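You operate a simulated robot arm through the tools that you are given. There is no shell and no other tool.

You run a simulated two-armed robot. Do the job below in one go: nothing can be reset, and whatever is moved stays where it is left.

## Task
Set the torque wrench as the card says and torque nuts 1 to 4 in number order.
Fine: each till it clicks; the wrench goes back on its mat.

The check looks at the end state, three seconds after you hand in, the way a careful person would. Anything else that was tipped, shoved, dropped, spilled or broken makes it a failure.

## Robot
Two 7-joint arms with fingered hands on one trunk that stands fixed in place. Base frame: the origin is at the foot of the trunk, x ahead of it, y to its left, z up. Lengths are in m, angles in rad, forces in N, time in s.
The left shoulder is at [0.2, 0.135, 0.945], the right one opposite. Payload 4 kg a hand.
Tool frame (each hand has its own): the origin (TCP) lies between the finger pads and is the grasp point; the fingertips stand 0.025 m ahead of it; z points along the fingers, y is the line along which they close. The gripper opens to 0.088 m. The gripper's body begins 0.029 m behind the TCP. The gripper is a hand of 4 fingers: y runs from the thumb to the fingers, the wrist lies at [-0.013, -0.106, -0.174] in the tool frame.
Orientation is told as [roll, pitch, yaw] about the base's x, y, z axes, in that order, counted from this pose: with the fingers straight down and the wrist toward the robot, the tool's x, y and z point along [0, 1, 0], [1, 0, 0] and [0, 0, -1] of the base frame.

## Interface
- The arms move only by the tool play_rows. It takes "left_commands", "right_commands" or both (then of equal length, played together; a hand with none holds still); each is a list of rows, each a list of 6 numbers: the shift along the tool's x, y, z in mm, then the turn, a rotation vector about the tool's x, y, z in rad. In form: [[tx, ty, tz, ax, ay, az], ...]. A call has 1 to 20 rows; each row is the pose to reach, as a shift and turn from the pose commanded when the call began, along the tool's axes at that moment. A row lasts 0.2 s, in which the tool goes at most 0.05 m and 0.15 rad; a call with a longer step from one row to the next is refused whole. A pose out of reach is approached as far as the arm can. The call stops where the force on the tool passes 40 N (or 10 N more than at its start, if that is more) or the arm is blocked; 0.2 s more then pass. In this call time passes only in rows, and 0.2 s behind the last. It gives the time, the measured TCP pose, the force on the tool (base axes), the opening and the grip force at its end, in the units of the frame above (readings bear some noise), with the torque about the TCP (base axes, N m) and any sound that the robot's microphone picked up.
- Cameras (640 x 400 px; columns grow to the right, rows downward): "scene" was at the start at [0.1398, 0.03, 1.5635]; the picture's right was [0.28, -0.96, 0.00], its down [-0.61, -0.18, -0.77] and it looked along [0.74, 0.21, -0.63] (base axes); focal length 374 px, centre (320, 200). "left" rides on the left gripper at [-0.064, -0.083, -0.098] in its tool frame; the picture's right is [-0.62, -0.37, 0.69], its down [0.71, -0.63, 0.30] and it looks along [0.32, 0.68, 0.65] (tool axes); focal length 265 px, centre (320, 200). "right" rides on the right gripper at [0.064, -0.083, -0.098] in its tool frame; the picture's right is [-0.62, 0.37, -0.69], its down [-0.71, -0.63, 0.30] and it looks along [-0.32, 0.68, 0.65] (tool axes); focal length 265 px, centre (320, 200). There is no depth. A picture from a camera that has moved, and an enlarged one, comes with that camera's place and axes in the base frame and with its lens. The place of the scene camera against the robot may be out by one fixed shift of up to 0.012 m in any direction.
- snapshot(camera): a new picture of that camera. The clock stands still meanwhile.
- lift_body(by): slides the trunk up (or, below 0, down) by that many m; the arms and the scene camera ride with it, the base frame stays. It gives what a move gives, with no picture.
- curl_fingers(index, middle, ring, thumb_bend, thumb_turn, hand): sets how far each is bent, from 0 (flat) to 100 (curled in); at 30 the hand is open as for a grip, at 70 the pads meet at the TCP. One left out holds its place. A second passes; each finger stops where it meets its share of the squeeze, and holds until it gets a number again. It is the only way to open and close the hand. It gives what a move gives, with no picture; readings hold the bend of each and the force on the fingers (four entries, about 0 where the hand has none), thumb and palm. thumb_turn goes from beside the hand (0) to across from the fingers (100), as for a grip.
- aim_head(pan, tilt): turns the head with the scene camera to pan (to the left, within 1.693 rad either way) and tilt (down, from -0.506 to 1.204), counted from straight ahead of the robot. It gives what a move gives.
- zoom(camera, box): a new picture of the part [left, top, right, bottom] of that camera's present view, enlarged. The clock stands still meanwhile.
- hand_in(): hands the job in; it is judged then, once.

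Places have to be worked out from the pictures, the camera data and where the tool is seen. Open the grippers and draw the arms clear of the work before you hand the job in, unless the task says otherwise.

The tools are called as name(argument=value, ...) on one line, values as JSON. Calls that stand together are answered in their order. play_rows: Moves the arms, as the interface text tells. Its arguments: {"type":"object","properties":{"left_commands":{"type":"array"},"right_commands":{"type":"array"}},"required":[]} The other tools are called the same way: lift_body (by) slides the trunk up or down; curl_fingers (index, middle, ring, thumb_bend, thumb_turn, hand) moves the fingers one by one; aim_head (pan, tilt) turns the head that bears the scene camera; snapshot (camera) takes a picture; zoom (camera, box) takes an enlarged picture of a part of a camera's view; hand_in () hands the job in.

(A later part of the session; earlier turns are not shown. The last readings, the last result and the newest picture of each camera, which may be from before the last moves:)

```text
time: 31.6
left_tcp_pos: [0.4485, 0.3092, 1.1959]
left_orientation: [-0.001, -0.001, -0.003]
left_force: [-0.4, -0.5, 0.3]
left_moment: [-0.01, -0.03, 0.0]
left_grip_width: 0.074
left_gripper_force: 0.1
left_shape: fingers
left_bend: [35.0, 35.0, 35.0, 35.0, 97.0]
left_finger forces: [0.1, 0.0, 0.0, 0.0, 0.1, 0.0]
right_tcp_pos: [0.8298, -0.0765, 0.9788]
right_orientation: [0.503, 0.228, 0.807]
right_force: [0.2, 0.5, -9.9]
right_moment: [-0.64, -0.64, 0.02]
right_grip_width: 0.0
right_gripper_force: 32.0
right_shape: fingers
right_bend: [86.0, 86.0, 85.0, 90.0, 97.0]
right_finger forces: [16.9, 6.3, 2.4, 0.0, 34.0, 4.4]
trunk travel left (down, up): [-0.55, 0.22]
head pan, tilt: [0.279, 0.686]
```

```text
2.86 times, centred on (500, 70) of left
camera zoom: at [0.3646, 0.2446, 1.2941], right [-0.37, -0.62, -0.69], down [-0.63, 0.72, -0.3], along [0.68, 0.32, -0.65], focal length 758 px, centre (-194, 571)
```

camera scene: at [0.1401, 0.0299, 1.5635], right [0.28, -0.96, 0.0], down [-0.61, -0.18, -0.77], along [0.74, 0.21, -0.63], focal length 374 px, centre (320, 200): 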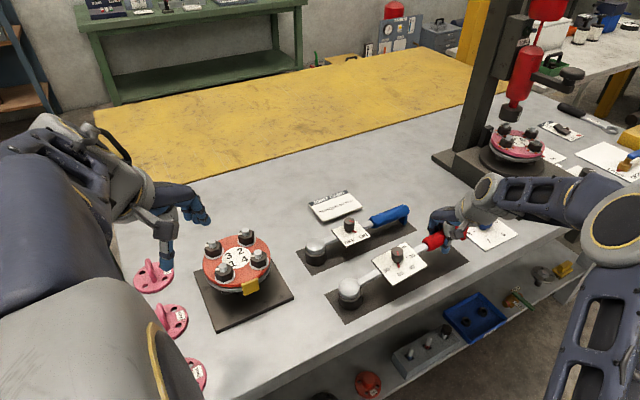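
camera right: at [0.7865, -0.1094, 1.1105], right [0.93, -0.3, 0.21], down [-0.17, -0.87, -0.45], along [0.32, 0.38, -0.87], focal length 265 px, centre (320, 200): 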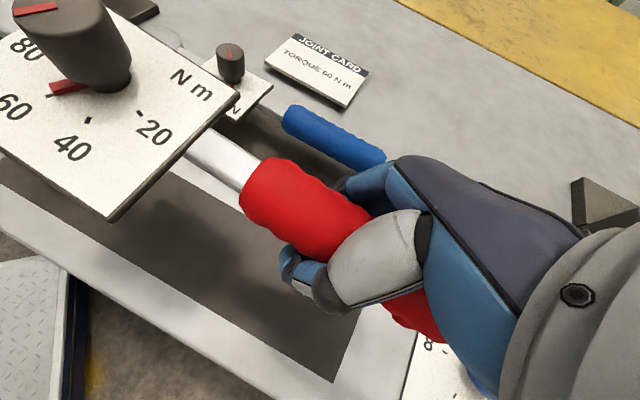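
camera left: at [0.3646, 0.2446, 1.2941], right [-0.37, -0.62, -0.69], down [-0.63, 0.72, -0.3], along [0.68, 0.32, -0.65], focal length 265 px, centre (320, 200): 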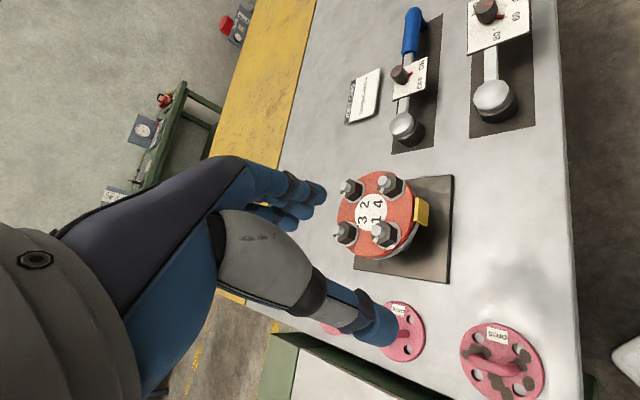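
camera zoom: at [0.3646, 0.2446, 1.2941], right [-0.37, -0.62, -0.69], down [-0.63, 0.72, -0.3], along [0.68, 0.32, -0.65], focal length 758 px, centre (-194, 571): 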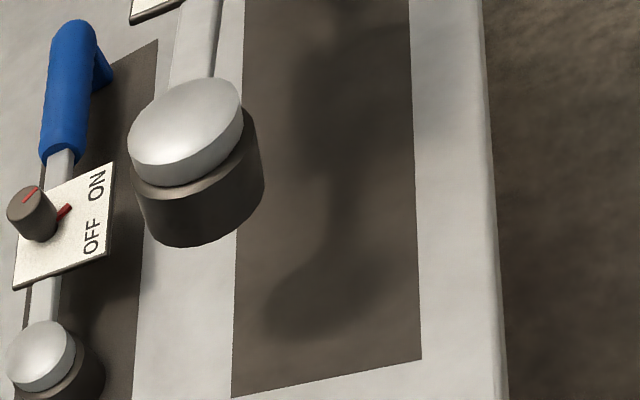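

The wrench now hangs firmly (9.9 N, about 1 kg), head a few degrees high and rolled slightly. I raise it 60 mm and apply a small levelling correction.

play_rows(right_commands=[[9.4, -4.5, -17, 0.03, -0.04, 0.027], [18.8, -9, -34, 0.06, -0.083, 0.055], [28, -13.6, -51, 0.06, -0.083, 0.055]])

snapshot(camera="scene")

zoom(camera="scene", box=[330, 160, 510, 290])

snapshot(camera="left")

zoom(camera="left", box=[400, 0, 560, 100])

```text
time: 32.4
left_tcp_pos: [0.4473, 0.3093, 1.1952]
left_orientation: [0.0, -0.001, -0.005]
left_force: [0.6, 0.3, -0.5]
left_moment: [0.01, 0.03, -0.03]
left_grip_width: 0.0738
left_gripper_force: 0.0
left_shape: fingers
left_bend: [35.0, 35.0, 35.0, 35.0, 97.0]
left_finger forces: [0.1, 0.0, 0.0, 0.1, 0.0, 0.1]
right_tcp_pos: [0.8322, -0.0757, 1.0391]
right_orientation: [0.415, 0.308, 0.787]
right_force: [-1.1, -0.1, -10.1]
right_moment: [-0.65, -0.6, 0.0]
right_grip_width: 0.0003
right_gripper_force: 32.4
right_shape: fingers
right_bend: [86.0, 86.0, 84.0, 90.0, 96.0]
right_finger forces: [17.4, 6.2, 2.2, 0.1, 33.4, 4.1]
trunk travel left (down, up): [-0.55, 0.22]
head pan, tilt: [0.279, 0.686]
```

```text
taken
camera scene: at [0.1402, 0.0299, 1.5635], right [0.28, -0.96, 0.0], down [-0.61, -0.18, -0.77], along [0.74, 0.21, -0.63], focal length 374 px, centre (320, 200)
```

scene: 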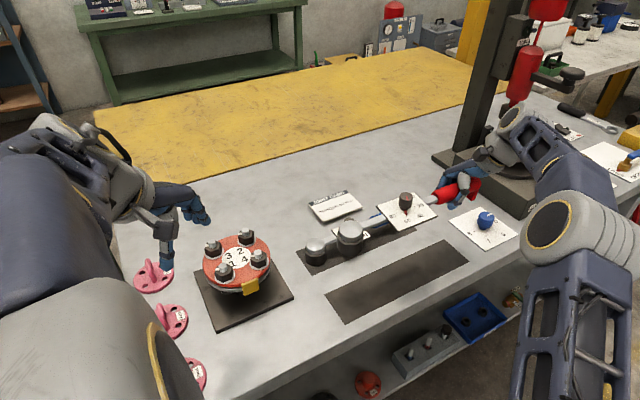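

```text
3.08 times, centred on (420, 225) of scene
camera zoom: at [0.1402, 0.0299, 1.5635], right [0.28, -0.96, 0.0], down [-0.61, -0.18, -0.77], along [0.74, 0.21, -0.63], focal length 1149 px, centre (12, 123)
```

zoom: 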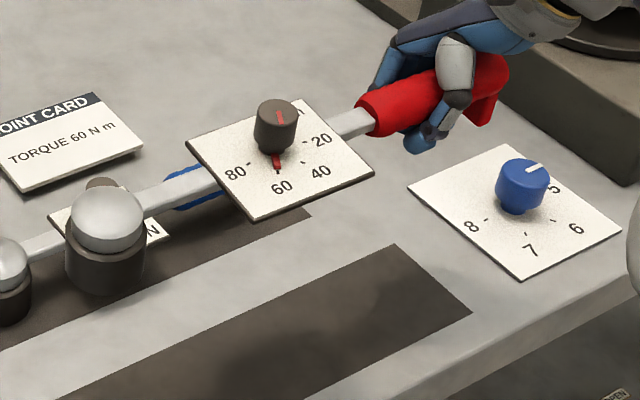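

```text
taken
camera left: at [0.3647, 0.2446, 1.2941], right [-0.37, -0.62, -0.69], down [-0.63, 0.72, -0.3], along [0.68, 0.32, -0.65], focal length 265 px, centre (320, 200)
```

left: 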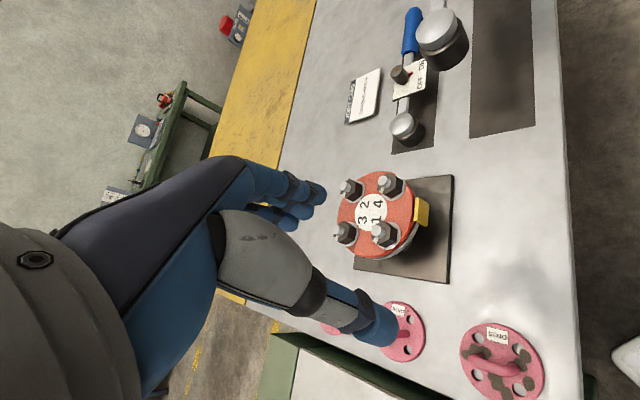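

```text
4.00 times, centred on (480, 50) of left
camera zoom: at [0.3647, 0.2446, 1.2941], right [-0.37, -0.62, -0.69], down [-0.63, 0.72, -0.3], along [0.68, 0.32, -0.65], focal length 1062 px, centre (-320, 800)
```

zoom: 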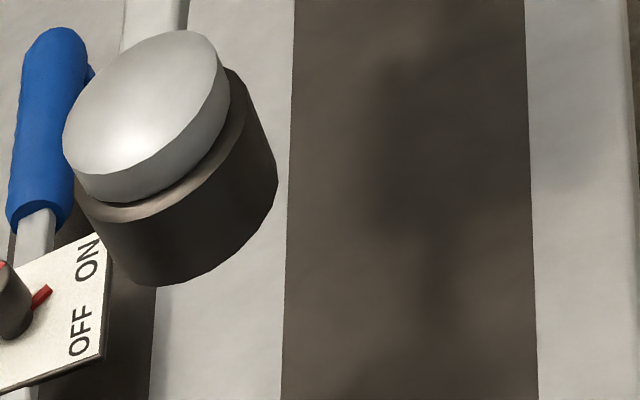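

The wrench is now level within about 3°. Its head is at (0.661, 0.111), 0.254 m from the TCP. Before moving it I take close-ups of the nuts to refine their positions and hex orientation.

zoom(camera="left", box=[325, 160, 445, 270])

zoom(camera="scene", box=[195, 225, 285, 300])

```text
3.64 times, centred on (385, 215) of left
camera zoom: at [0.3647, 0.2446, 1.2941], right [-0.37, -0.62, -0.69], down [-0.63, 0.72, -0.3], along [0.68, 0.32, -0.65], focal length 965 px, centre (84, 146)
```

zoom: 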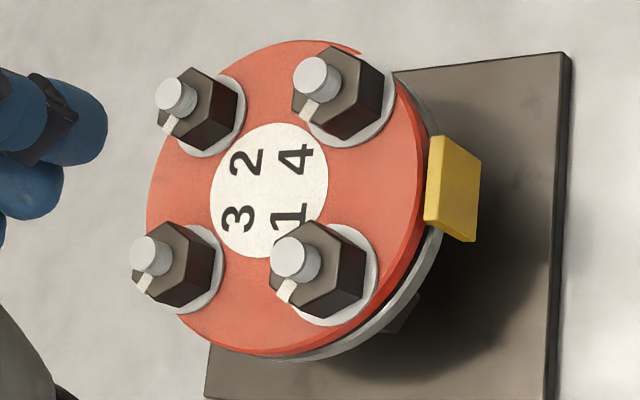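

```text
5.33 times, centred on (240, 262) of scene
camera zoom: at [0.1402, 0.0299, 1.5635], right [0.28, -0.96, 0.0], down [-0.61, -0.18, -0.77], along [0.74, 0.21, -0.63], focal length 1992 px, centre (747, -133)
```

zoom: 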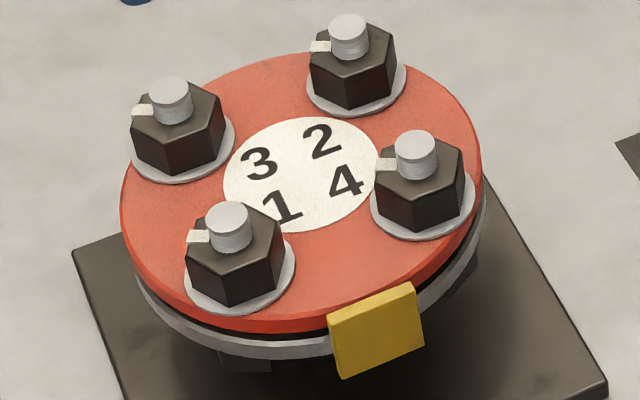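

To pin down heights I need a sideways baseline, so I swing the empty left hand out to the left of the flange, high up and looking back at it.

play_rows(left_commands=[[23, 9, -9.4, 0, 0, 0.13], [47, 18, -19, 0, 0, 0.26], [70, 28, -28, 0, 0, 0.4], [94, 37, -38, 0, 0, 0.53], [117, 46, -47, 0, 0, 0.67], [141, 55, -57, 0, 0, 0.8], [164, 65, -66, 0, 0, 0.94], [188, 74, -76, 0, 0, 1.07], [211, 83, -85, 0, 0, 1.2]])

snapshot(camera="left")

snapshot(camera="scene")

```text
time: 34.4
left_tcp_pos: [0.5091, 0.525, 1.2592]
left_orientation: [-0.044, 0.043, -1.132]
left_force: [3.4, -3.8, 2.0]
left_moment: [0.27, 0.28, -0.13]
left_grip_width: 0.0745
left_gripper_force: 0.1
left_shape: fingers
left_bend: [35.0, 35.0, 35.0, 35.0, 98.0]
left_finger forces: [0.0, 0.1, 0.1, 0.0, 0.0, 0.0]
left hand out of reach, approached as far as the arm can: row 9
right_tcp_pos: [0.8335, -0.0781, 1.0363]
right_orientation: [0.413, 0.307, 0.784]
right_force: [1.3, -1.5, -10.8]
right_moment: [-0.54, -0.54, -0.02]
right_grip_width: 0.0002
right_gripper_force: 30.8
right_shape: fingers
right_bend: [86.0, 86.0, 84.0, 90.0, 96.0]
right_finger forces: [17.1, 6.1, 2.3, 0.0, 32.9, 3.9]
trunk travel left (down, up): [-0.55, 0.22]
head pan, tilt: [0.279, 0.686]
```

```text
taken
camera left: at [0.4227, 0.5704, 1.3648], right [-0.76, 0.08, -0.65], down [0.36, 0.88, -0.31], along [0.55, -0.47, -0.7], focal length 265 px, centre (320, 200)
```

left: 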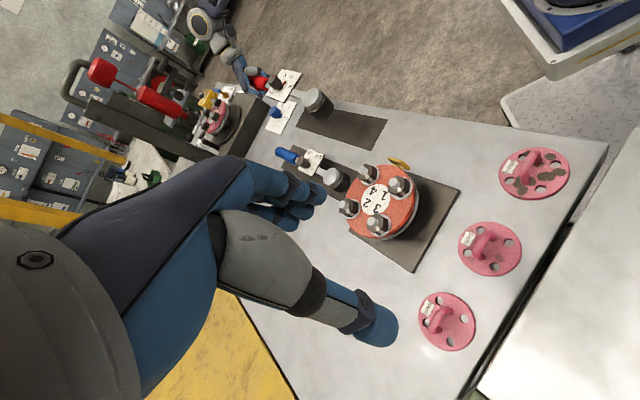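

```text
taken
camera scene: at [0.1411, 0.0287, 1.5634], right [0.27, -0.96, 0.0], down [-0.61, -0.17, -0.77], along [0.74, 0.21, -0.63], focal length 374 px, centre (320, 200)
```

scene: 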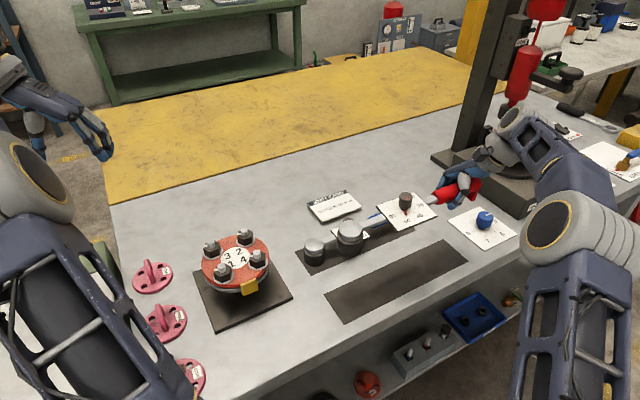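

The left arm is at the end of its reach but has a good vantage point. I zoom in on the flange from here.

zoom(camera="left", box=[320, 150, 440, 250])

zoom(camera="left", box=[260, 70, 420, 200])

```text
4.00 times, centred on (380, 200) of left
camera zoom: at [0.4227, 0.5704, 1.3648], right [-0.76, 0.08, -0.65], down [0.36, 0.88, -0.31], along [0.55, -0.47, -0.7], focal length 1062 px, centre (80, 200)
```

zoom: 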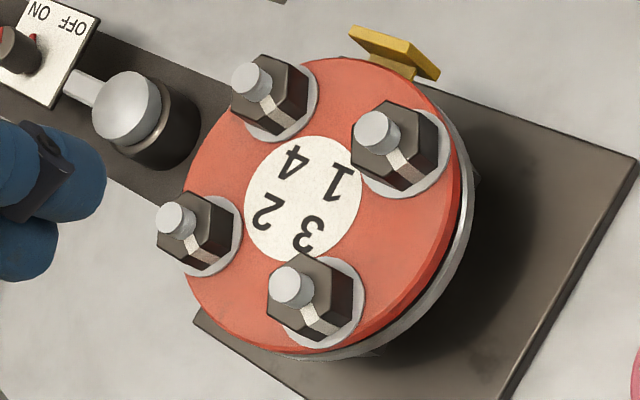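

```text
3.08 times, centred on (340, 135) of left
camera zoom: at [0.4227, 0.5704, 1.3648], right [-0.76, 0.08, -0.65], down [0.36, 0.88, -0.31], along [0.55, -0.47, -0.7], focal length 817 px, centre (258, 400)
```

zoom: 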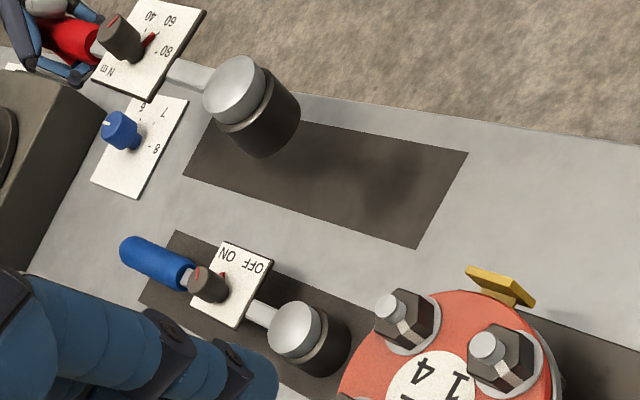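

The nut ring centre comes out near (0.615, 0.345) with radius about 0.053 and stud tops near z 0.98. The wrench head is near (0.668, 0.108), with its socket bottom at about z 1.004. I zoom tightly on the nuts to read the hex orientation.

zoom(camera="left", box=[400, 165, 440, 205])

zoom(camera="left", box=[375, 200, 425, 245])

zoom(camera="scene", box=[205, 255, 245, 290])

```text
10.00 times, centred on (420, 185) of left
camera zoom: at [0.4227, 0.5704, 1.3648], right [-0.76, 0.08, -0.65], down [0.36, 0.88, -0.31], along [0.55, -0.47, -0.7], focal length 2654 px, centre (-680, 350)
```

zoom: 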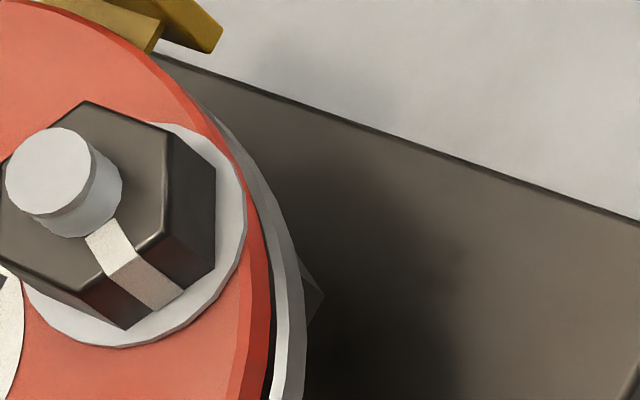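

```text
8.89 times, centred on (400, 222) of left
camera zoom: at [0.4227, 0.5704, 1.3648], right [-0.76, 0.08, -0.65], down [0.36, 0.88, -0.31], along [0.55, -0.47, -0.7], focal length 2359 px, centre (-391, 0)
```

zoom: 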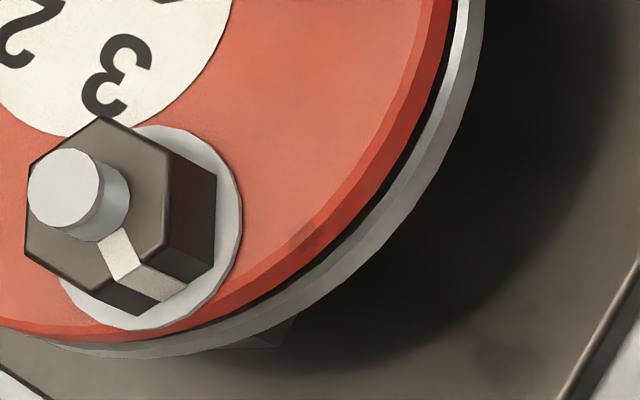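

```text
11.43 times, centred on (225, 272) of scene
camera zoom: at [0.1411, 0.0287, 1.5634], right [0.27, -0.96, 0.0], down [-0.61, -0.17, -0.77], along [0.74, 0.21, -0.63], focal length 4269 px, centre (1406, -629)
```

zoom: 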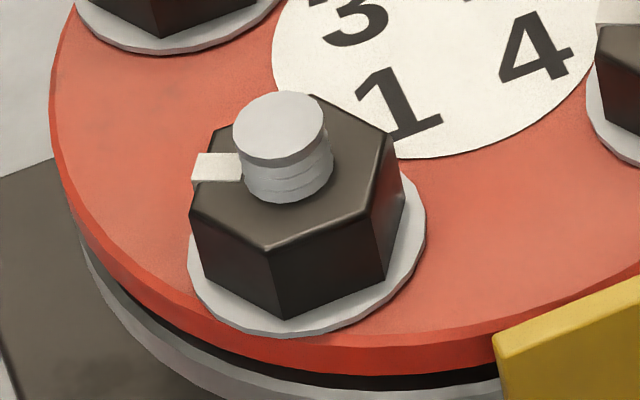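

The nut hexes have corners at about 15° + 60°k. I raise the wrench and carry it so the head comes over nut 1, with the handle pointing at about -75° (clear of nut 4), socket about 6 cm above the studs.

play_rows(right_commands=[[16.2, -12.8, -36.9, 0, 0, 0], [52, -15.1, -20.4, -0.0254, 0.02, 0.0579], [87.8, -17.3, -3.9, -0.0507, 0.04, 0.1157], [123.6, -19.6, 12.5, -0.0761, 0.06, 0.1736], [159.3, -21.8, 29, -0.1014, 0.08, 0.2315], [195.1, -24.1, 45.5, -0.1268, 0.1, 0.2894], [230.9, -26.3, 61.9, -0.1521, 0.12, 0.3472], [266.7, -28.6, 78.4, -0.1775, 0.1402, 0.4051]])

snapshot(camera="scene")

snapshot(camera="left")

snapshot(camera="right")

```text
time: 36.2
left_tcp_pos: [0.5269, 0.5062, 1.2684]
left_orientation: [0.003, 0.0, -1.201]
left_force: [0.5, -0.6, -0.2]
left_moment: [-0.01, 0.05, -0.02]
left_grip_width: 0.0741
left_gripper_force: 0.1
left_shape: fingers
left_bend: [35.0, 35.0, 35.0, 35.0, 98.0]
left_finger forces: [0.0, 0.0, 0.0, 0.1, 0.0, 0.0]
right_tcp_pos: [0.625, 0.1078, 1.0822]
right_orientation: [0.415, 0.308, 0.32]
right_force: [0.4, -0.1, -9.3]
right_moment: [-0.83, -0.17, 0.0]
right_grip_width: 0.0
right_gripper_force: 31.3
right_shape: fingers
right_bend: [86.0, 86.0, 84.0, 90.0, 96.0]
right_finger forces: [18.6, 6.3, 2.0, 0.0, 31.8, 5.5]
trunk travel left (down, up): [-0.55, 0.22]
head pan, tilt: [0.279, 0.686]
```

```text
taken
camera scene: at [0.1404, 0.0297, 1.5634], right [0.28, -0.96, 0.0], down [-0.61, -0.18, -0.77], along [0.74, 0.21, -0.63], focal length 374 px, centre (320, 200)
```

scene: 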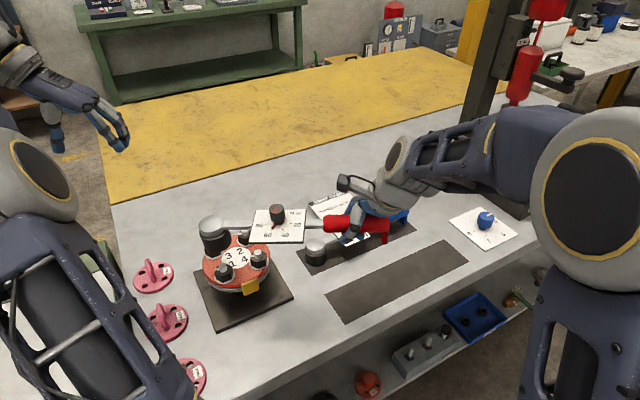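

```text
taken
camera left: at [0.437, 0.561, 1.3681], right [-0.71, 0.12, -0.69], down [0.44, 0.85, -0.3], along [0.55, -0.52, -0.65], focal length 265 px, centre (320, 200)
```

left: 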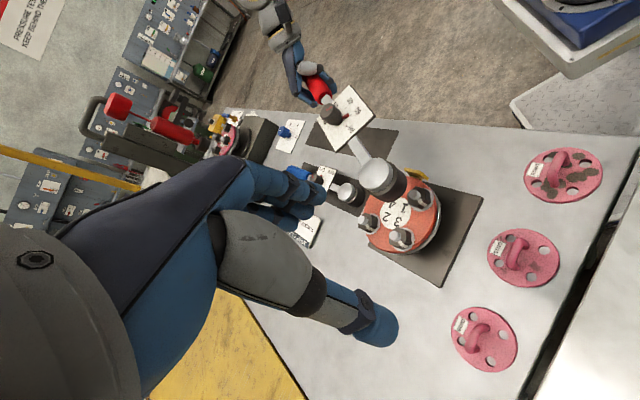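

```text
taken
camera right: at [0.5763, 0.1124, 1.2168], right [0.71, -0.66, 0.25], down [-0.57, -0.75, -0.35], along [0.42, 0.1, -0.9], focal length 265 px, centre (320, 200)
```

right: 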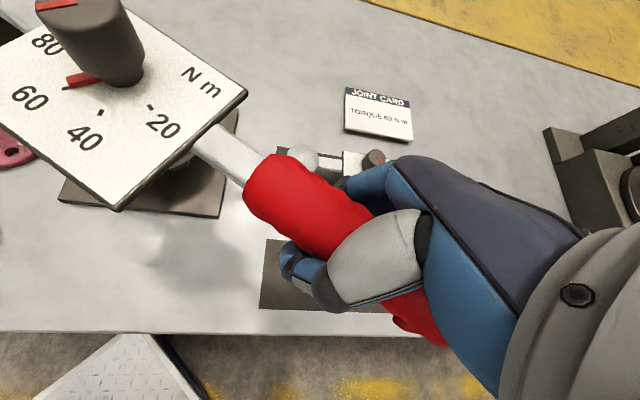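

The head is now over the flange. I zoom both views to compare head and nut positions.

zoom(camera="left", box=[325, 140, 455, 260])

zoom(camera="scene", box=[190, 200, 310, 300])

```text
3.33 times, centred on (390, 200) of left
camera zoom: at [0.437, 0.561, 1.3681], right [-0.71, 0.12, -0.69], down [0.44, 0.85, -0.3], along [0.55, -0.52, -0.65], focal length 885 px, centre (87, 200)
```

zoom: 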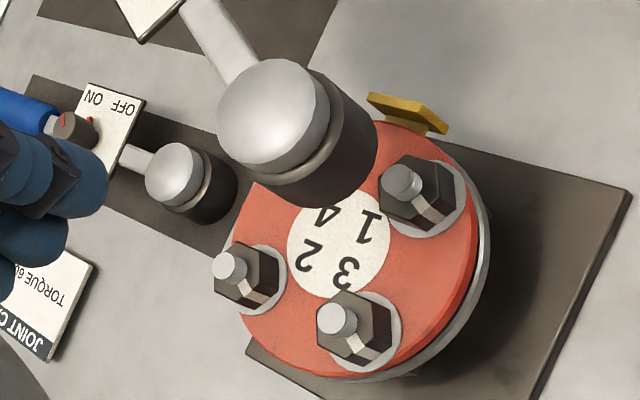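

```text
4.00 times, centred on (250, 250) of scene
camera zoom: at [0.1404, 0.0297, 1.5634], right [0.28, -0.96, 0.0], down [-0.61, -0.18, -0.77], along [0.74, 0.21, -0.63], focal length 1494 px, centre (600, 0)
```

zoom: 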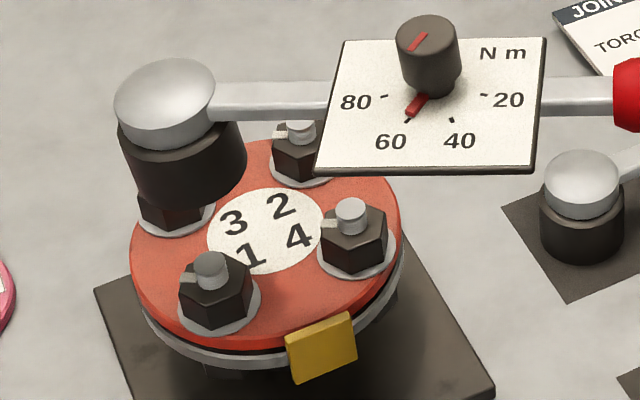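

Nut tops triangulate cleanly: ring centre (0.6143, 0.3442), radius 0.0527, stud tops z 0.980. The head is about 8 mm off nut 1 and about 3° head-down, so I correct that and lower the socket to about 2 cm above the stud.

play_rows(right_commands=[[-10, 4, 17, 0.0014, 0.019, -0.006], [-20, 8.4, 34, 0.0028, 0.038, -0.012], [-29.8, 12.6, 51.3, 0.0041, 0.0571, -0.018]])

zoom(camera="left", box=[325, 140, 455, 260])

zoom(camera="scene", box=[190, 200, 310, 300])

```text
time: 37.0
left_tcp_pos: [0.5248, 0.5076, 1.2691]
left_orientation: [0.002, -0.002, -1.2]
left_force: [-1.1, 0.0, -0.4]
left_moment: [-0.02, 0.0, 0.0]
left_grip_width: 0.0742
left_gripper_force: 0.1
left_shape: fingers
left_bend: [35.0, 35.0, 35.0, 35.0, 98.0]
left_finger forces: [0.1, 0.0, 0.1, 0.1, 0.1, 0.0]
right_tcp_pos: [0.6208, 0.1012, 1.0204]
right_orientation: [0.479, 0.303, 0.341]
right_force: [-0.3, 0.6, -9.1]
right_moment: [-0.75, -0.16, -0.05]
right_grip_width: 0.0001
right_gripper_force: 31.3
right_shape: fingers
right_bend: [86.0, 86.0, 84.0, 91.0, 96.0]
right_finger forces: [17.5, 6.0, 2.0, 0.0, 31.6, 4.8]
trunk travel left (down, up): [-0.55, 0.22]
head pan, tilt: [0.279, 0.686]
```

```text
3.33 times, centred on (390, 200) of left
camera zoom: at [0.4364, 0.5615, 1.3681], right [-0.71, 0.12, -0.69], down [0.44, 0.85, -0.3], along [0.55, -0.52, -0.65], focal length 885 px, centre (87, 200)
```

zoom: 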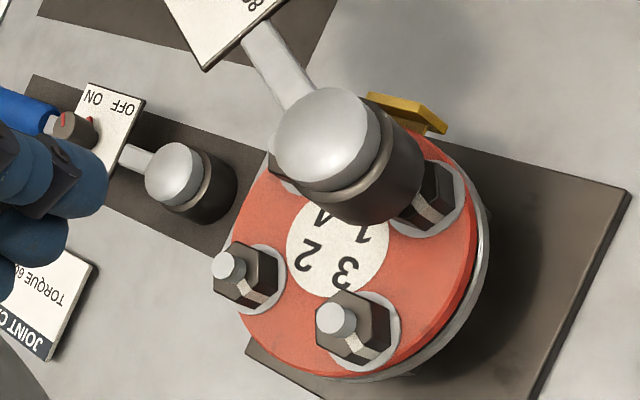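

```text
4.00 times, centred on (250, 250) of scene
camera zoom: at [0.1399, 0.0302, 1.5635], right [0.28, -0.96, 0.0], down [-0.61, -0.18, -0.77], along [0.74, 0.21, -0.63], focal length 1494 px, centre (600, 0)
```

zoom: 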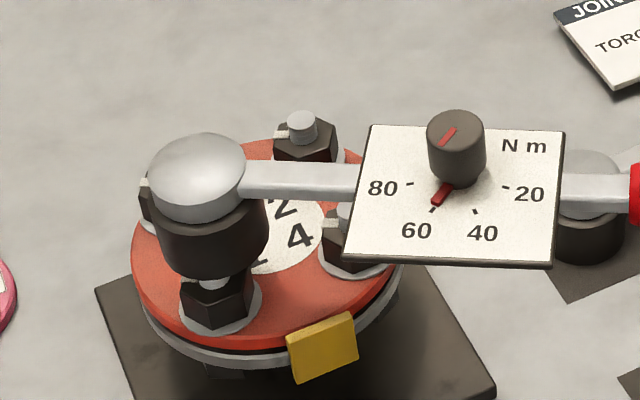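

The head is close to being over nut 1. I zoom tighter to resolve the remaining few millimetres.

zoom(camera="scene", box=[218, 230, 268, 285])

zoom(camera="left", box=[370, 155, 440, 215])

```text
7.27 times, centred on (243, 258) of scene
camera zoom: at [0.1399, 0.0302, 1.5635], right [0.28, -0.96, 0.0], down [-0.61, -0.18, -0.77], along [0.74, 0.21, -0.63], focal length 2717 px, centre (880, -218)
```

zoom: 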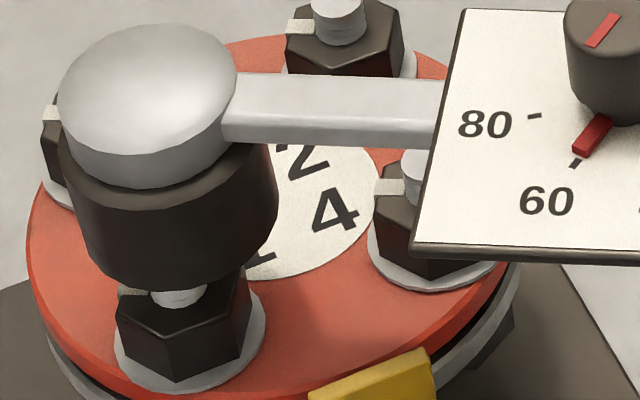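

```text
6.67 times, centred on (405, 185) of left
camera zoom: at [0.4364, 0.5615, 1.3681], right [-0.71, 0.12, -0.69], down [0.44, 0.85, -0.3], along [0.55, -0.52, -0.65], focal length 1769 px, centre (-247, 300)
```

zoom: 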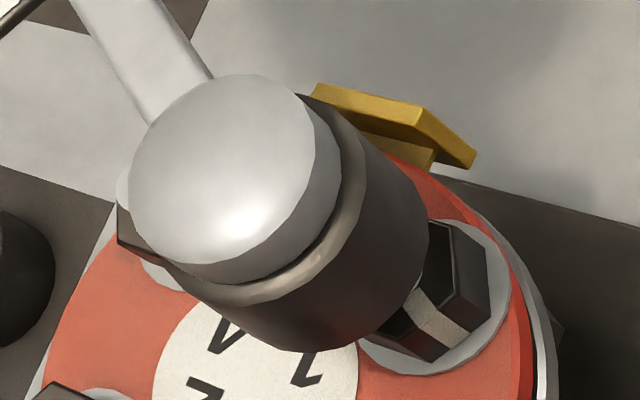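

Combining both views, the socket is about 5 mm too far in +x and 4 mm too low in y, some 12 mm above the stud. I correct that and come down 6 mm.

play_rows(right_commands=[[1.8, -1.8, 8.7, 0, 0, 0]])

zoom(camera="scene", box=[218, 230, 268, 285])

zoom(camera="left", box=[370, 155, 440, 215])

```text
time: 37.4
left_tcp_pos: [0.5253, 0.5077, 1.269]
left_orientation: [0.002, -0.001, -1.201]
left_force: [0.2, 0.5, -0.5]
left_moment: [-0.01, -0.01, -0.02]
left_grip_width: 0.0745
left_gripper_force: 0.1
left_shape: fingers
left_bend: [35.0, 35.0, 35.0, 35.0, 98.0]
left_finger forces: [0.0, 0.0, 0.1, 0.0, 0.0, 0.0]
right_tcp_pos: [0.6139, 0.1043, 1.0148]
right_orientation: [0.479, 0.303, 0.34]
right_force: [0.7, -0.4, -9.5]
right_moment: [-0.79, -0.17, -0.06]
right_grip_width: 0.0001
right_gripper_force: 32.3
right_shape: fingers
right_bend: [86.0, 86.0, 84.0, 91.0, 96.0]
right_finger forces: [18.9, 6.2, 1.8, 0.0, 31.7, 5.2]
trunk travel left (down, up): [-0.55, 0.22]
head pan, tilt: [0.279, 0.686]
```

```text
7.27 times, centred on (243, 258) of scene
camera zoom: at [0.1401, 0.0301, 1.5635], right [0.28, -0.96, 0.0], down [-0.61, -0.18, -0.77], along [0.74, 0.21, -0.63], focal length 2717 px, centre (880, -218)
```

zoom: 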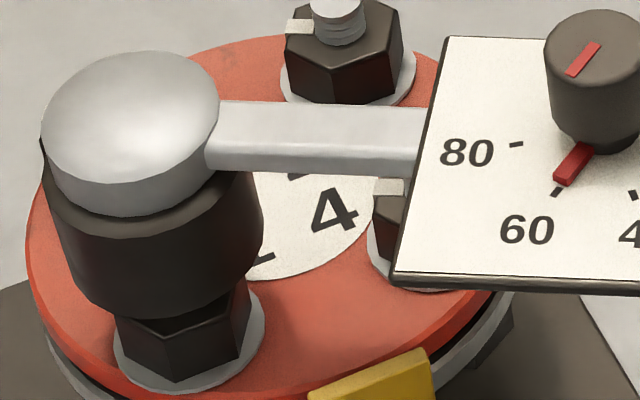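

```text
6.67 times, centred on (405, 185) of left
camera zoom: at [0.4366, 0.5613, 1.3681], right [-0.71, 0.12, -0.69], down [0.44, 0.85, -0.3], along [0.55, -0.52, -0.65], focal length 1769 px, centre (-247, 300)
```

zoom: 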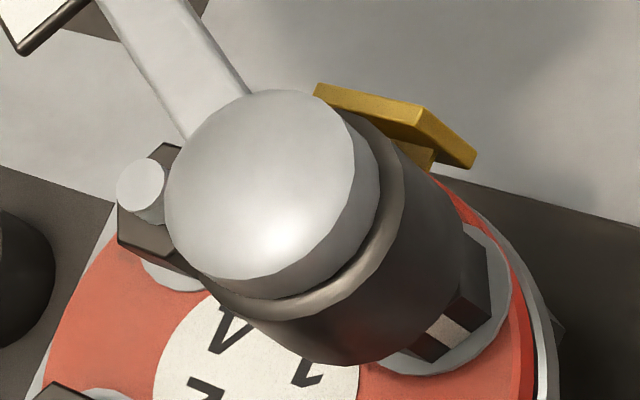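

Both views now agree that the socket is within about 1.5 mm of nut 1's axis. I lower it gently to look for contact.

play_rows(right_commands=[[-2.2, 1.5, 4.2, 0, 0, 0], [-4.4, 3, 8.5, 0, 0, 0], [-6.6, 4.5, 12.7, 0, 0, 0]])

zoom(camera="scene", box=[218, 230, 268, 285])

zoom(camera="left", box=[370, 155, 440, 215])

```text
time: 38.2
left_tcp_pos: [0.5272, 0.5064, 1.2688]
left_orientation: [0.003, 0.0, -1.201]
left_force: [-1.0, 0.4, -0.2]
left_moment: [0.01, -0.02, 0.02]
left_grip_width: 0.0742
left_gripper_force: 0.1
left_shape: fingers
left_bend: [35.0, 35.0, 35.0, 35.0, 98.0]
left_finger forces: [0.0, 0.0, 0.0, 0.0, 0.1, 0.0]
right_tcp_pos: [0.6143, 0.103, 0.9992]
right_orientation: [0.479, 0.305, 0.339]
right_force: [0.4, 0.4, -9.7]
right_moment: [-0.79, -0.16, 0.0]
right_grip_width: 0.0001
right_gripper_force: 31.7
right_shape: fingers
right_bend: [86.0, 86.0, 84.0, 91.0, 96.0]
right_finger forces: [18.7, 6.2, 1.9, 0.0, 31.9, 5.8]
trunk travel left (down, up): [-0.55, 0.22]
head pan, tilt: [0.279, 0.686]
```

```text
7.27 times, centred on (243, 258) of scene
camera zoom: at [0.14, 0.0301, 1.5635], right [0.28, -0.96, 0.0], down [-0.61, -0.18, -0.77], along [0.74, 0.21, -0.63], focal length 2717 px, centre (880, -218)
```

zoom: 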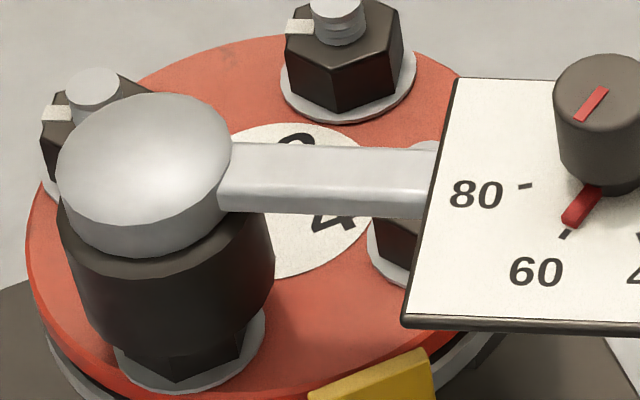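

```text
6.67 times, centred on (405, 185) of left
camera zoom: at [0.4366, 0.5614, 1.3681], right [-0.71, 0.12, -0.69], down [0.44, 0.85, -0.3], along [0.55, -0.52, -0.65], focal length 1769 px, centre (-247, 300)
```

zoom: 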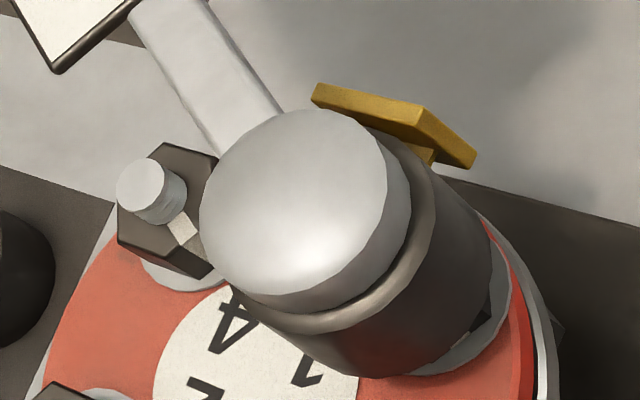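

Still no contact; the socket mouth is about at the top of the nut. I lower a further 8 mm slowly.

play_rows(right_commands=[[-0.9, 0.6, 1.7, 0, 0, 0], [-1.8, 1.2, 3.4, 0, 0, 0], [-2.6, 1.8, 5.1, 0, 0, 0], [-3.5, 2.4, 6.8, 0, 0, 0]])

zoom(camera="scene", box=[218, 230, 268, 285])

zoom(camera="left", box=[370, 155, 440, 215])

```text
time: 39.2
left_tcp_pos: [0.5266, 0.5074, 1.2702]
left_orientation: [0.003, 0.001, -1.201]
left_force: [-0.6, -0.5, 0.2]
left_moment: [-0.01, -0.01, 0.0]
left_grip_width: 0.0743
left_gripper_force: 0.0
left_shape: fingers
left_bend: [35.0, 35.0, 35.0, 35.0, 98.0]
left_finger forces: [0.0, 0.0, 0.0, 0.0, 0.1, 0.0]
right_tcp_pos: [0.616, 0.1033, 0.9904]
right_orientation: [0.479, 0.301, 0.34]
right_force: [-0.6, 0.7, -9.8]
right_moment: [-0.81, -0.19, 0.0]
right_grip_width: 0.0001
right_gripper_force: 32.4
right_shape: fingers
right_bend: [86.0, 86.0, 84.0, 91.0, 96.0]
right_finger forces: [19.0, 6.2, 1.9, 0.1, 31.9, 6.0]
trunk travel left (down, up): [-0.55, 0.22]
head pan, tilt: [0.279, 0.686]
```

```text
7.27 times, centred on (243, 258) of scene
camera zoom: at [0.1401, 0.0301, 1.5635], right [0.28, -0.96, 0.0], down [-0.61, -0.18, -0.77], along [0.74, 0.21, -0.63], focal length 2717 px, centre (880, -218)
```

zoom: 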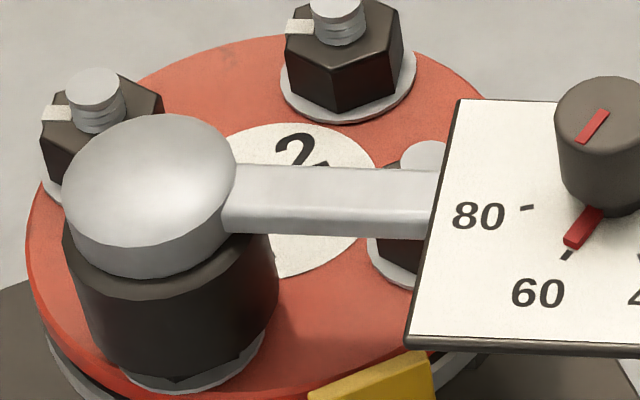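

```text
6.67 times, centred on (405, 185) of left
camera zoom: at [0.4366, 0.5614, 1.368], right [-0.71, 0.12, -0.69], down [0.44, 0.85, -0.3], along [0.55, -0.52, -0.65], focal length 1769 px, centre (-247, 300)
```

zoom: 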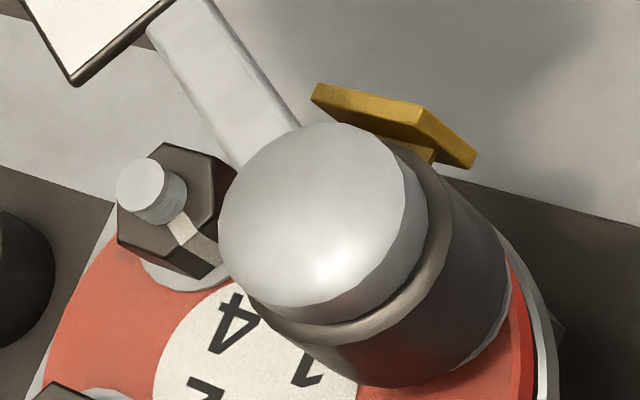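

The socket slid about 9 mm down over the nut without resistance. I lower a little more to seat it.

play_rows(right_commands=[[-0.9, 0.6, 1.7, 0, 0, 0], [-1.8, 1.2, 3.4, 0, 0, 0], [-2.6, 1.8, 5.1, 0, 0, 0], [-3.5, 2.4, 6.8, 0, 0, 0]])

zoom(camera="scene", box=[218, 230, 268, 285])

zoom(camera="left", box=[370, 155, 440, 215])

```text
time: 40.2
left_tcp_pos: [0.5263, 0.5063, 1.2702]
left_orientation: [0.0, 0.0, -1.203]
left_force: [-0.2, -0.2, 0.5]
left_moment: [-0.01, -0.02, 0.0]
left_grip_width: 0.0744
left_gripper_force: 0.1
left_shape: fingers
left_bend: [35.0, 35.0, 35.0, 35.0, 98.0]
left_finger forces: [0.0, 0.0, 0.0, 0.0, 0.0, 0.1]
right_tcp_pos: [0.614, 0.1038, 0.9851]
right_orientation: [0.478, 0.302, 0.34]
right_force: [-0.8, 0.3, -9.3]
right_moment: [-0.8, -0.17, -0.01]
right_grip_width: 0.0
right_gripper_force: 32.6
right_shape: fingers
right_bend: [86.0, 86.0, 84.0, 91.0, 96.0]
right_finger forces: [19.0, 6.2, 1.8, 0.0, 32.0, 6.2]
trunk travel left (down, up): [-0.55, 0.22]
head pan, tilt: [0.279, 0.686]
```

```text
7.27 times, centred on (243, 258) of scene
camera zoom: at [0.1401, 0.0301, 1.5635], right [0.28, -0.96, 0.0], down [-0.61, -0.18, -0.77], along [0.74, 0.21, -0.63], focal length 2717 px, centre (880, -218)
```

zoom: 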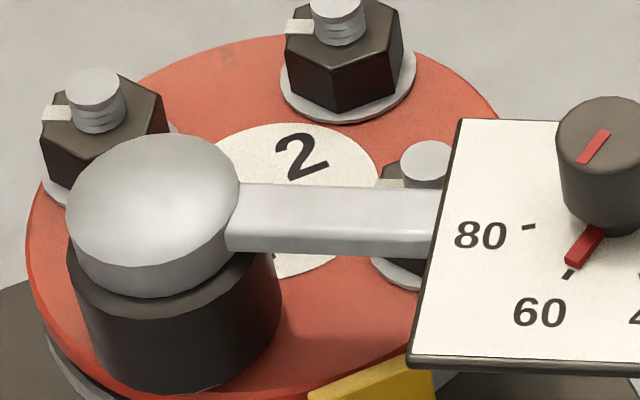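

```text
6.67 times, centred on (405, 185) of left
camera zoom: at [0.4366, 0.5614, 1.3681], right [-0.71, 0.12, -0.69], down [0.44, 0.85, -0.3], along [0.55, -0.52, -0.65], focal length 1769 px, centre (-247, 300)
```

zoom: 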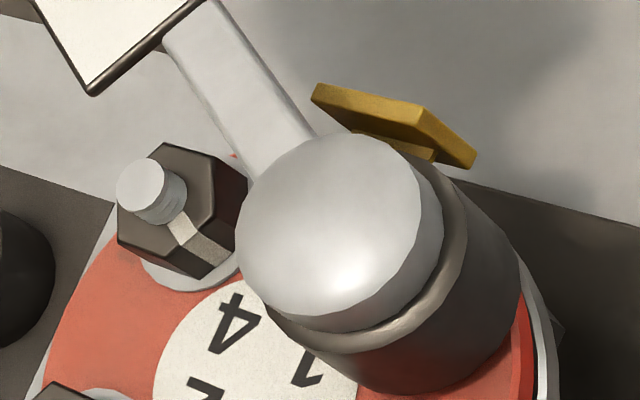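

Still no seating force. I continue a few millimetres until the force changes.

play_rows(right_commands=[[-0.9, 0.6, 1.7, 0, 0, 0], [-1.8, 1.2, 3.4, 0, 0, 0], [-2.6, 1.8, 5.1, 0, 0, 0]])

zoom(camera="scene", box=[218, 230, 268, 285])

zoom(camera="left", box=[370, 155, 440, 215])

```text
time: 41.0
left_tcp_pos: [0.5262, 0.5072, 1.2694]
left_orientation: [0.001, 0.001, -1.201]
left_force: [-0.1, 0.3, -0.3]
left_moment: [-0.03, 0.04, -0.01]
left_grip_width: 0.0741
left_gripper_force: 0.0
left_shape: fingers
left_bend: [35.0, 35.0, 35.0, 35.0, 98.0]
left_finger forces: [0.0, 0.0, 0.1, 0.0, 0.0, 0.1]
right_tcp_pos: [0.6151, 0.1038, 0.9776]
right_orientation: [0.478, 0.303, 0.339]
right_force: [-0.3, -0.2, -9.4]
right_moment: [-0.77, -0.14, 0.0]
right_grip_width: 0.0
right_gripper_force: 31.9
right_shape: fingers
right_bend: [86.0, 86.0, 84.0, 91.0, 96.0]
right_finger forces: [18.5, 6.2, 1.8, 0.0, 31.7, 5.8]
trunk travel left (down, up): [-0.55, 0.22]
head pan, tilt: [0.279, 0.686]
```

```text
7.27 times, centred on (243, 258) of scene
camera zoom: at [0.1401, 0.0301, 1.5635], right [0.28, -0.96, 0.0], down [-0.61, -0.18, -0.77], along [0.74, 0.21, -0.63], focal length 2717 px, centre (880, -218)
```

zoom: 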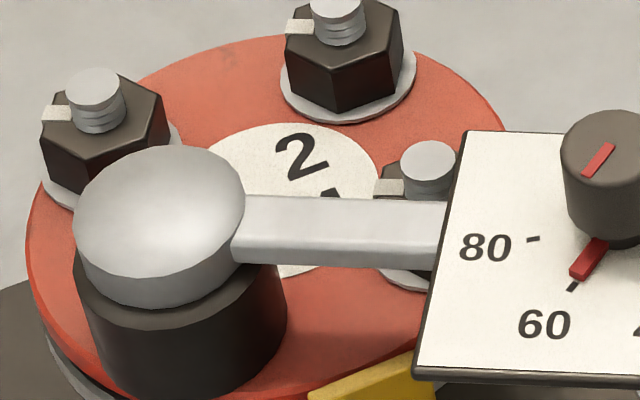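

```text
6.67 times, centred on (405, 185) of left
camera zoom: at [0.4366, 0.5614, 1.3681], right [-0.71, 0.12, -0.69], down [0.44, 0.85, -0.3], along [0.55, -0.52, -0.65], focal length 1769 px, centre (-247, 300)
```

zoom: 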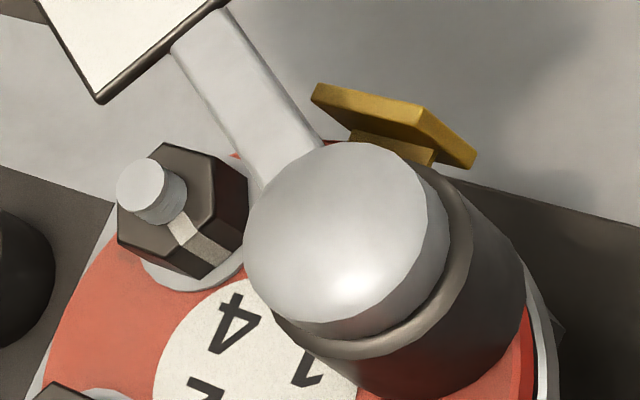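

The socket fully covers nut 1 and hides its washer, still with little vertical load. I now turn the wrench clockwise about nut 1's axis by 0.2 rad and watch force and sound.

play_rows(right_commands=[[0, -11.6, 4.1, -0.022, 0.0149, 0.0424], [0.5, -23.1, 8.4, -0.044, 0.0298, 0.0847], [1.5, -34.5, 13, -0.066, 0.0448, 0.127], [3.1, -45.7, 17.7, -0.088, 0.0597, 0.1694]])

zoom(camera="scene", box=[190, 200, 310, 300])

zoom(camera="left", box=[325, 140, 455, 260])

```text
time: 42.0
left_tcp_pos: [0.5267, 0.5071, 1.2694]
left_orientation: [0.003, 0.0, -1.201]
left_force: [0.6, -0.1, 0.4]
left_moment: [0.0, 0.03, 0.06]
left_grip_width: 0.0742
left_gripper_force: 0.0
left_shape: fingers
left_bend: [35.0, 35.0, 35.0, 35.0, 98.0]
left_finger forces: [0.0, 0.1, 0.0, 0.1, 0.0, 0.1]
right_tcp_pos: [0.5658, 0.097, 0.9782]
right_orientation: [0.479, 0.302, 0.141]
right_force: [0.2, -0.4, -9.4]
right_moment: [-0.8, 0.01, 0.24]
right_grip_width: 0.0
right_gripper_force: 34.4
right_shape: fingers
right_bend: [86.0, 86.0, 84.0, 91.0, 96.0]
right_finger forces: [18.0, 6.6, 2.2, 0.1, 33.1, 9.5]
trunk travel left (down, up): [-0.55, 0.22]
head pan, tilt: [0.279, 0.686]
```

```text
4.00 times, centred on (250, 250) of scene
camera zoom: at [0.1402, 0.0301, 1.5634], right [0.28, -0.96, 0.0], down [-0.61, -0.18, -0.77], along [0.74, 0.21, -0.63], focal length 1494 px, centre (600, 0)
```

zoom: 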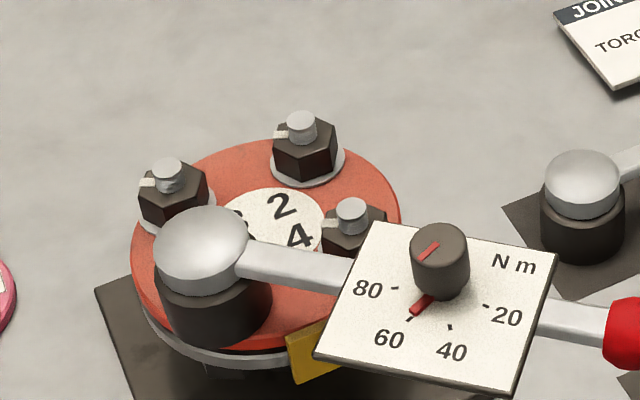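

```text
3.33 times, centred on (390, 200) of left
camera zoom: at [0.4367, 0.5613, 1.368], right [-0.71, 0.12, -0.69], down [0.44, 0.85, -0.3], along [0.55, -0.52, -0.65], focal length 885 px, centre (87, 200)
```

zoom: 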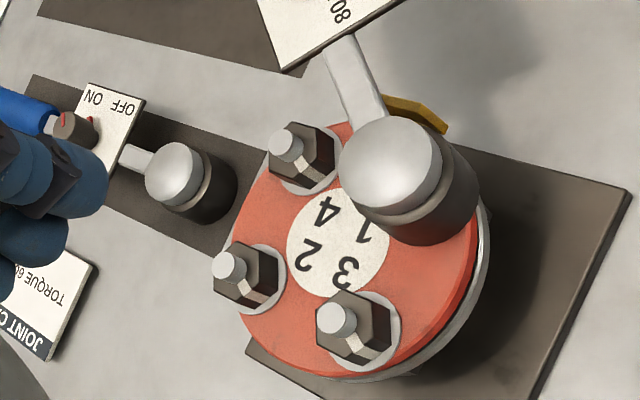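

The wrench turned 0.2 rad with only slight resistance (0.24 N m) and no click yet. I keep turning clockwise another 0.3 rad about nut 1.

play_rows(right_commands=[[0, -14, 4.9, -0.0264, 0.0178, 0.0508], [0.8, -27.8, 10.2, -0.0528, 0.0357, 0.1017], [2.5, -41.4, 15.8, -0.0792, 0.0535, 0.1525], [4.8, -54.8, 21.7, -0.1056, 0.0714, 0.2034], [8.1, -67.9, 28, -0.132, 0.0892, 0.2542]])

snapshot(camera="scene")

zoom(camera="left", box=[325, 140, 455, 260])

```text
time: 43.2
left_tcp_pos: [0.5255, 0.5065, 1.2698]
left_orientation: [0.002, 0.001, -1.199]
left_force: [-0.2, 0.5, 0.2]
left_moment: [-0.03, 0.02, 0.01]
left_grip_width: 0.0742
left_gripper_force: 0.0
left_shape: fingers
left_bend: [35.0, 35.0, 35.0, 35.0, 98.0]
left_finger forces: [0.1, 0.0, 0.0, 0.0, 0.0, 0.0]
right_tcp_pos: [0.4926, 0.1072, 0.9793]
right_orientation: [0.477, 0.303, -0.161]
right_force: [0.3, -0.5, -10.8]
right_moment: [-0.8, 0.21, 0.41]
right_grip_width: 0.0
right_gripper_force: 36.4
right_shape: fingers
right_bend: [86.0, 86.0, 84.0, 91.0, 97.0]
right_finger forces: [17.4, 6.7, 2.4, 0.0, 34.1, 12.6]
trunk travel left (down, up): [-0.55, 0.22]
head pan, tilt: [0.279, 0.686]
```

```text
taken
camera scene: at [0.1402, 0.03, 1.5634], right [0.28, -0.96, 0.0], down [-0.61, -0.18, -0.77], along [0.74, 0.21, -0.63], focal length 374 px, centre (320, 200)
```

scene: 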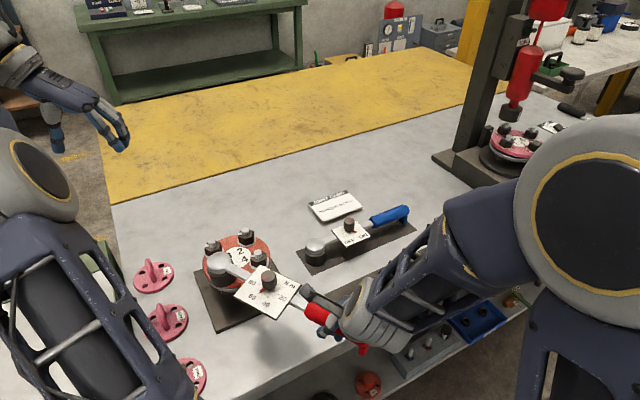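

```text
3.33 times, centred on (390, 200) of left
camera zoom: at [0.4368, 0.5613, 1.368], right [-0.71, 0.12, -0.69], down [0.44, 0.85, -0.3], along [0.55, -0.52, -0.65], focal length 885 px, centre (87, 200)
```

zoom: 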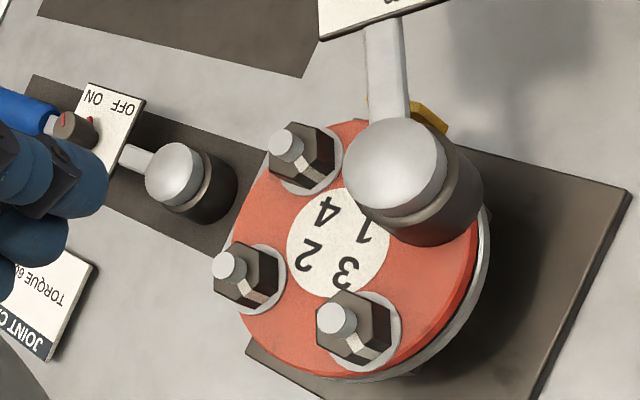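

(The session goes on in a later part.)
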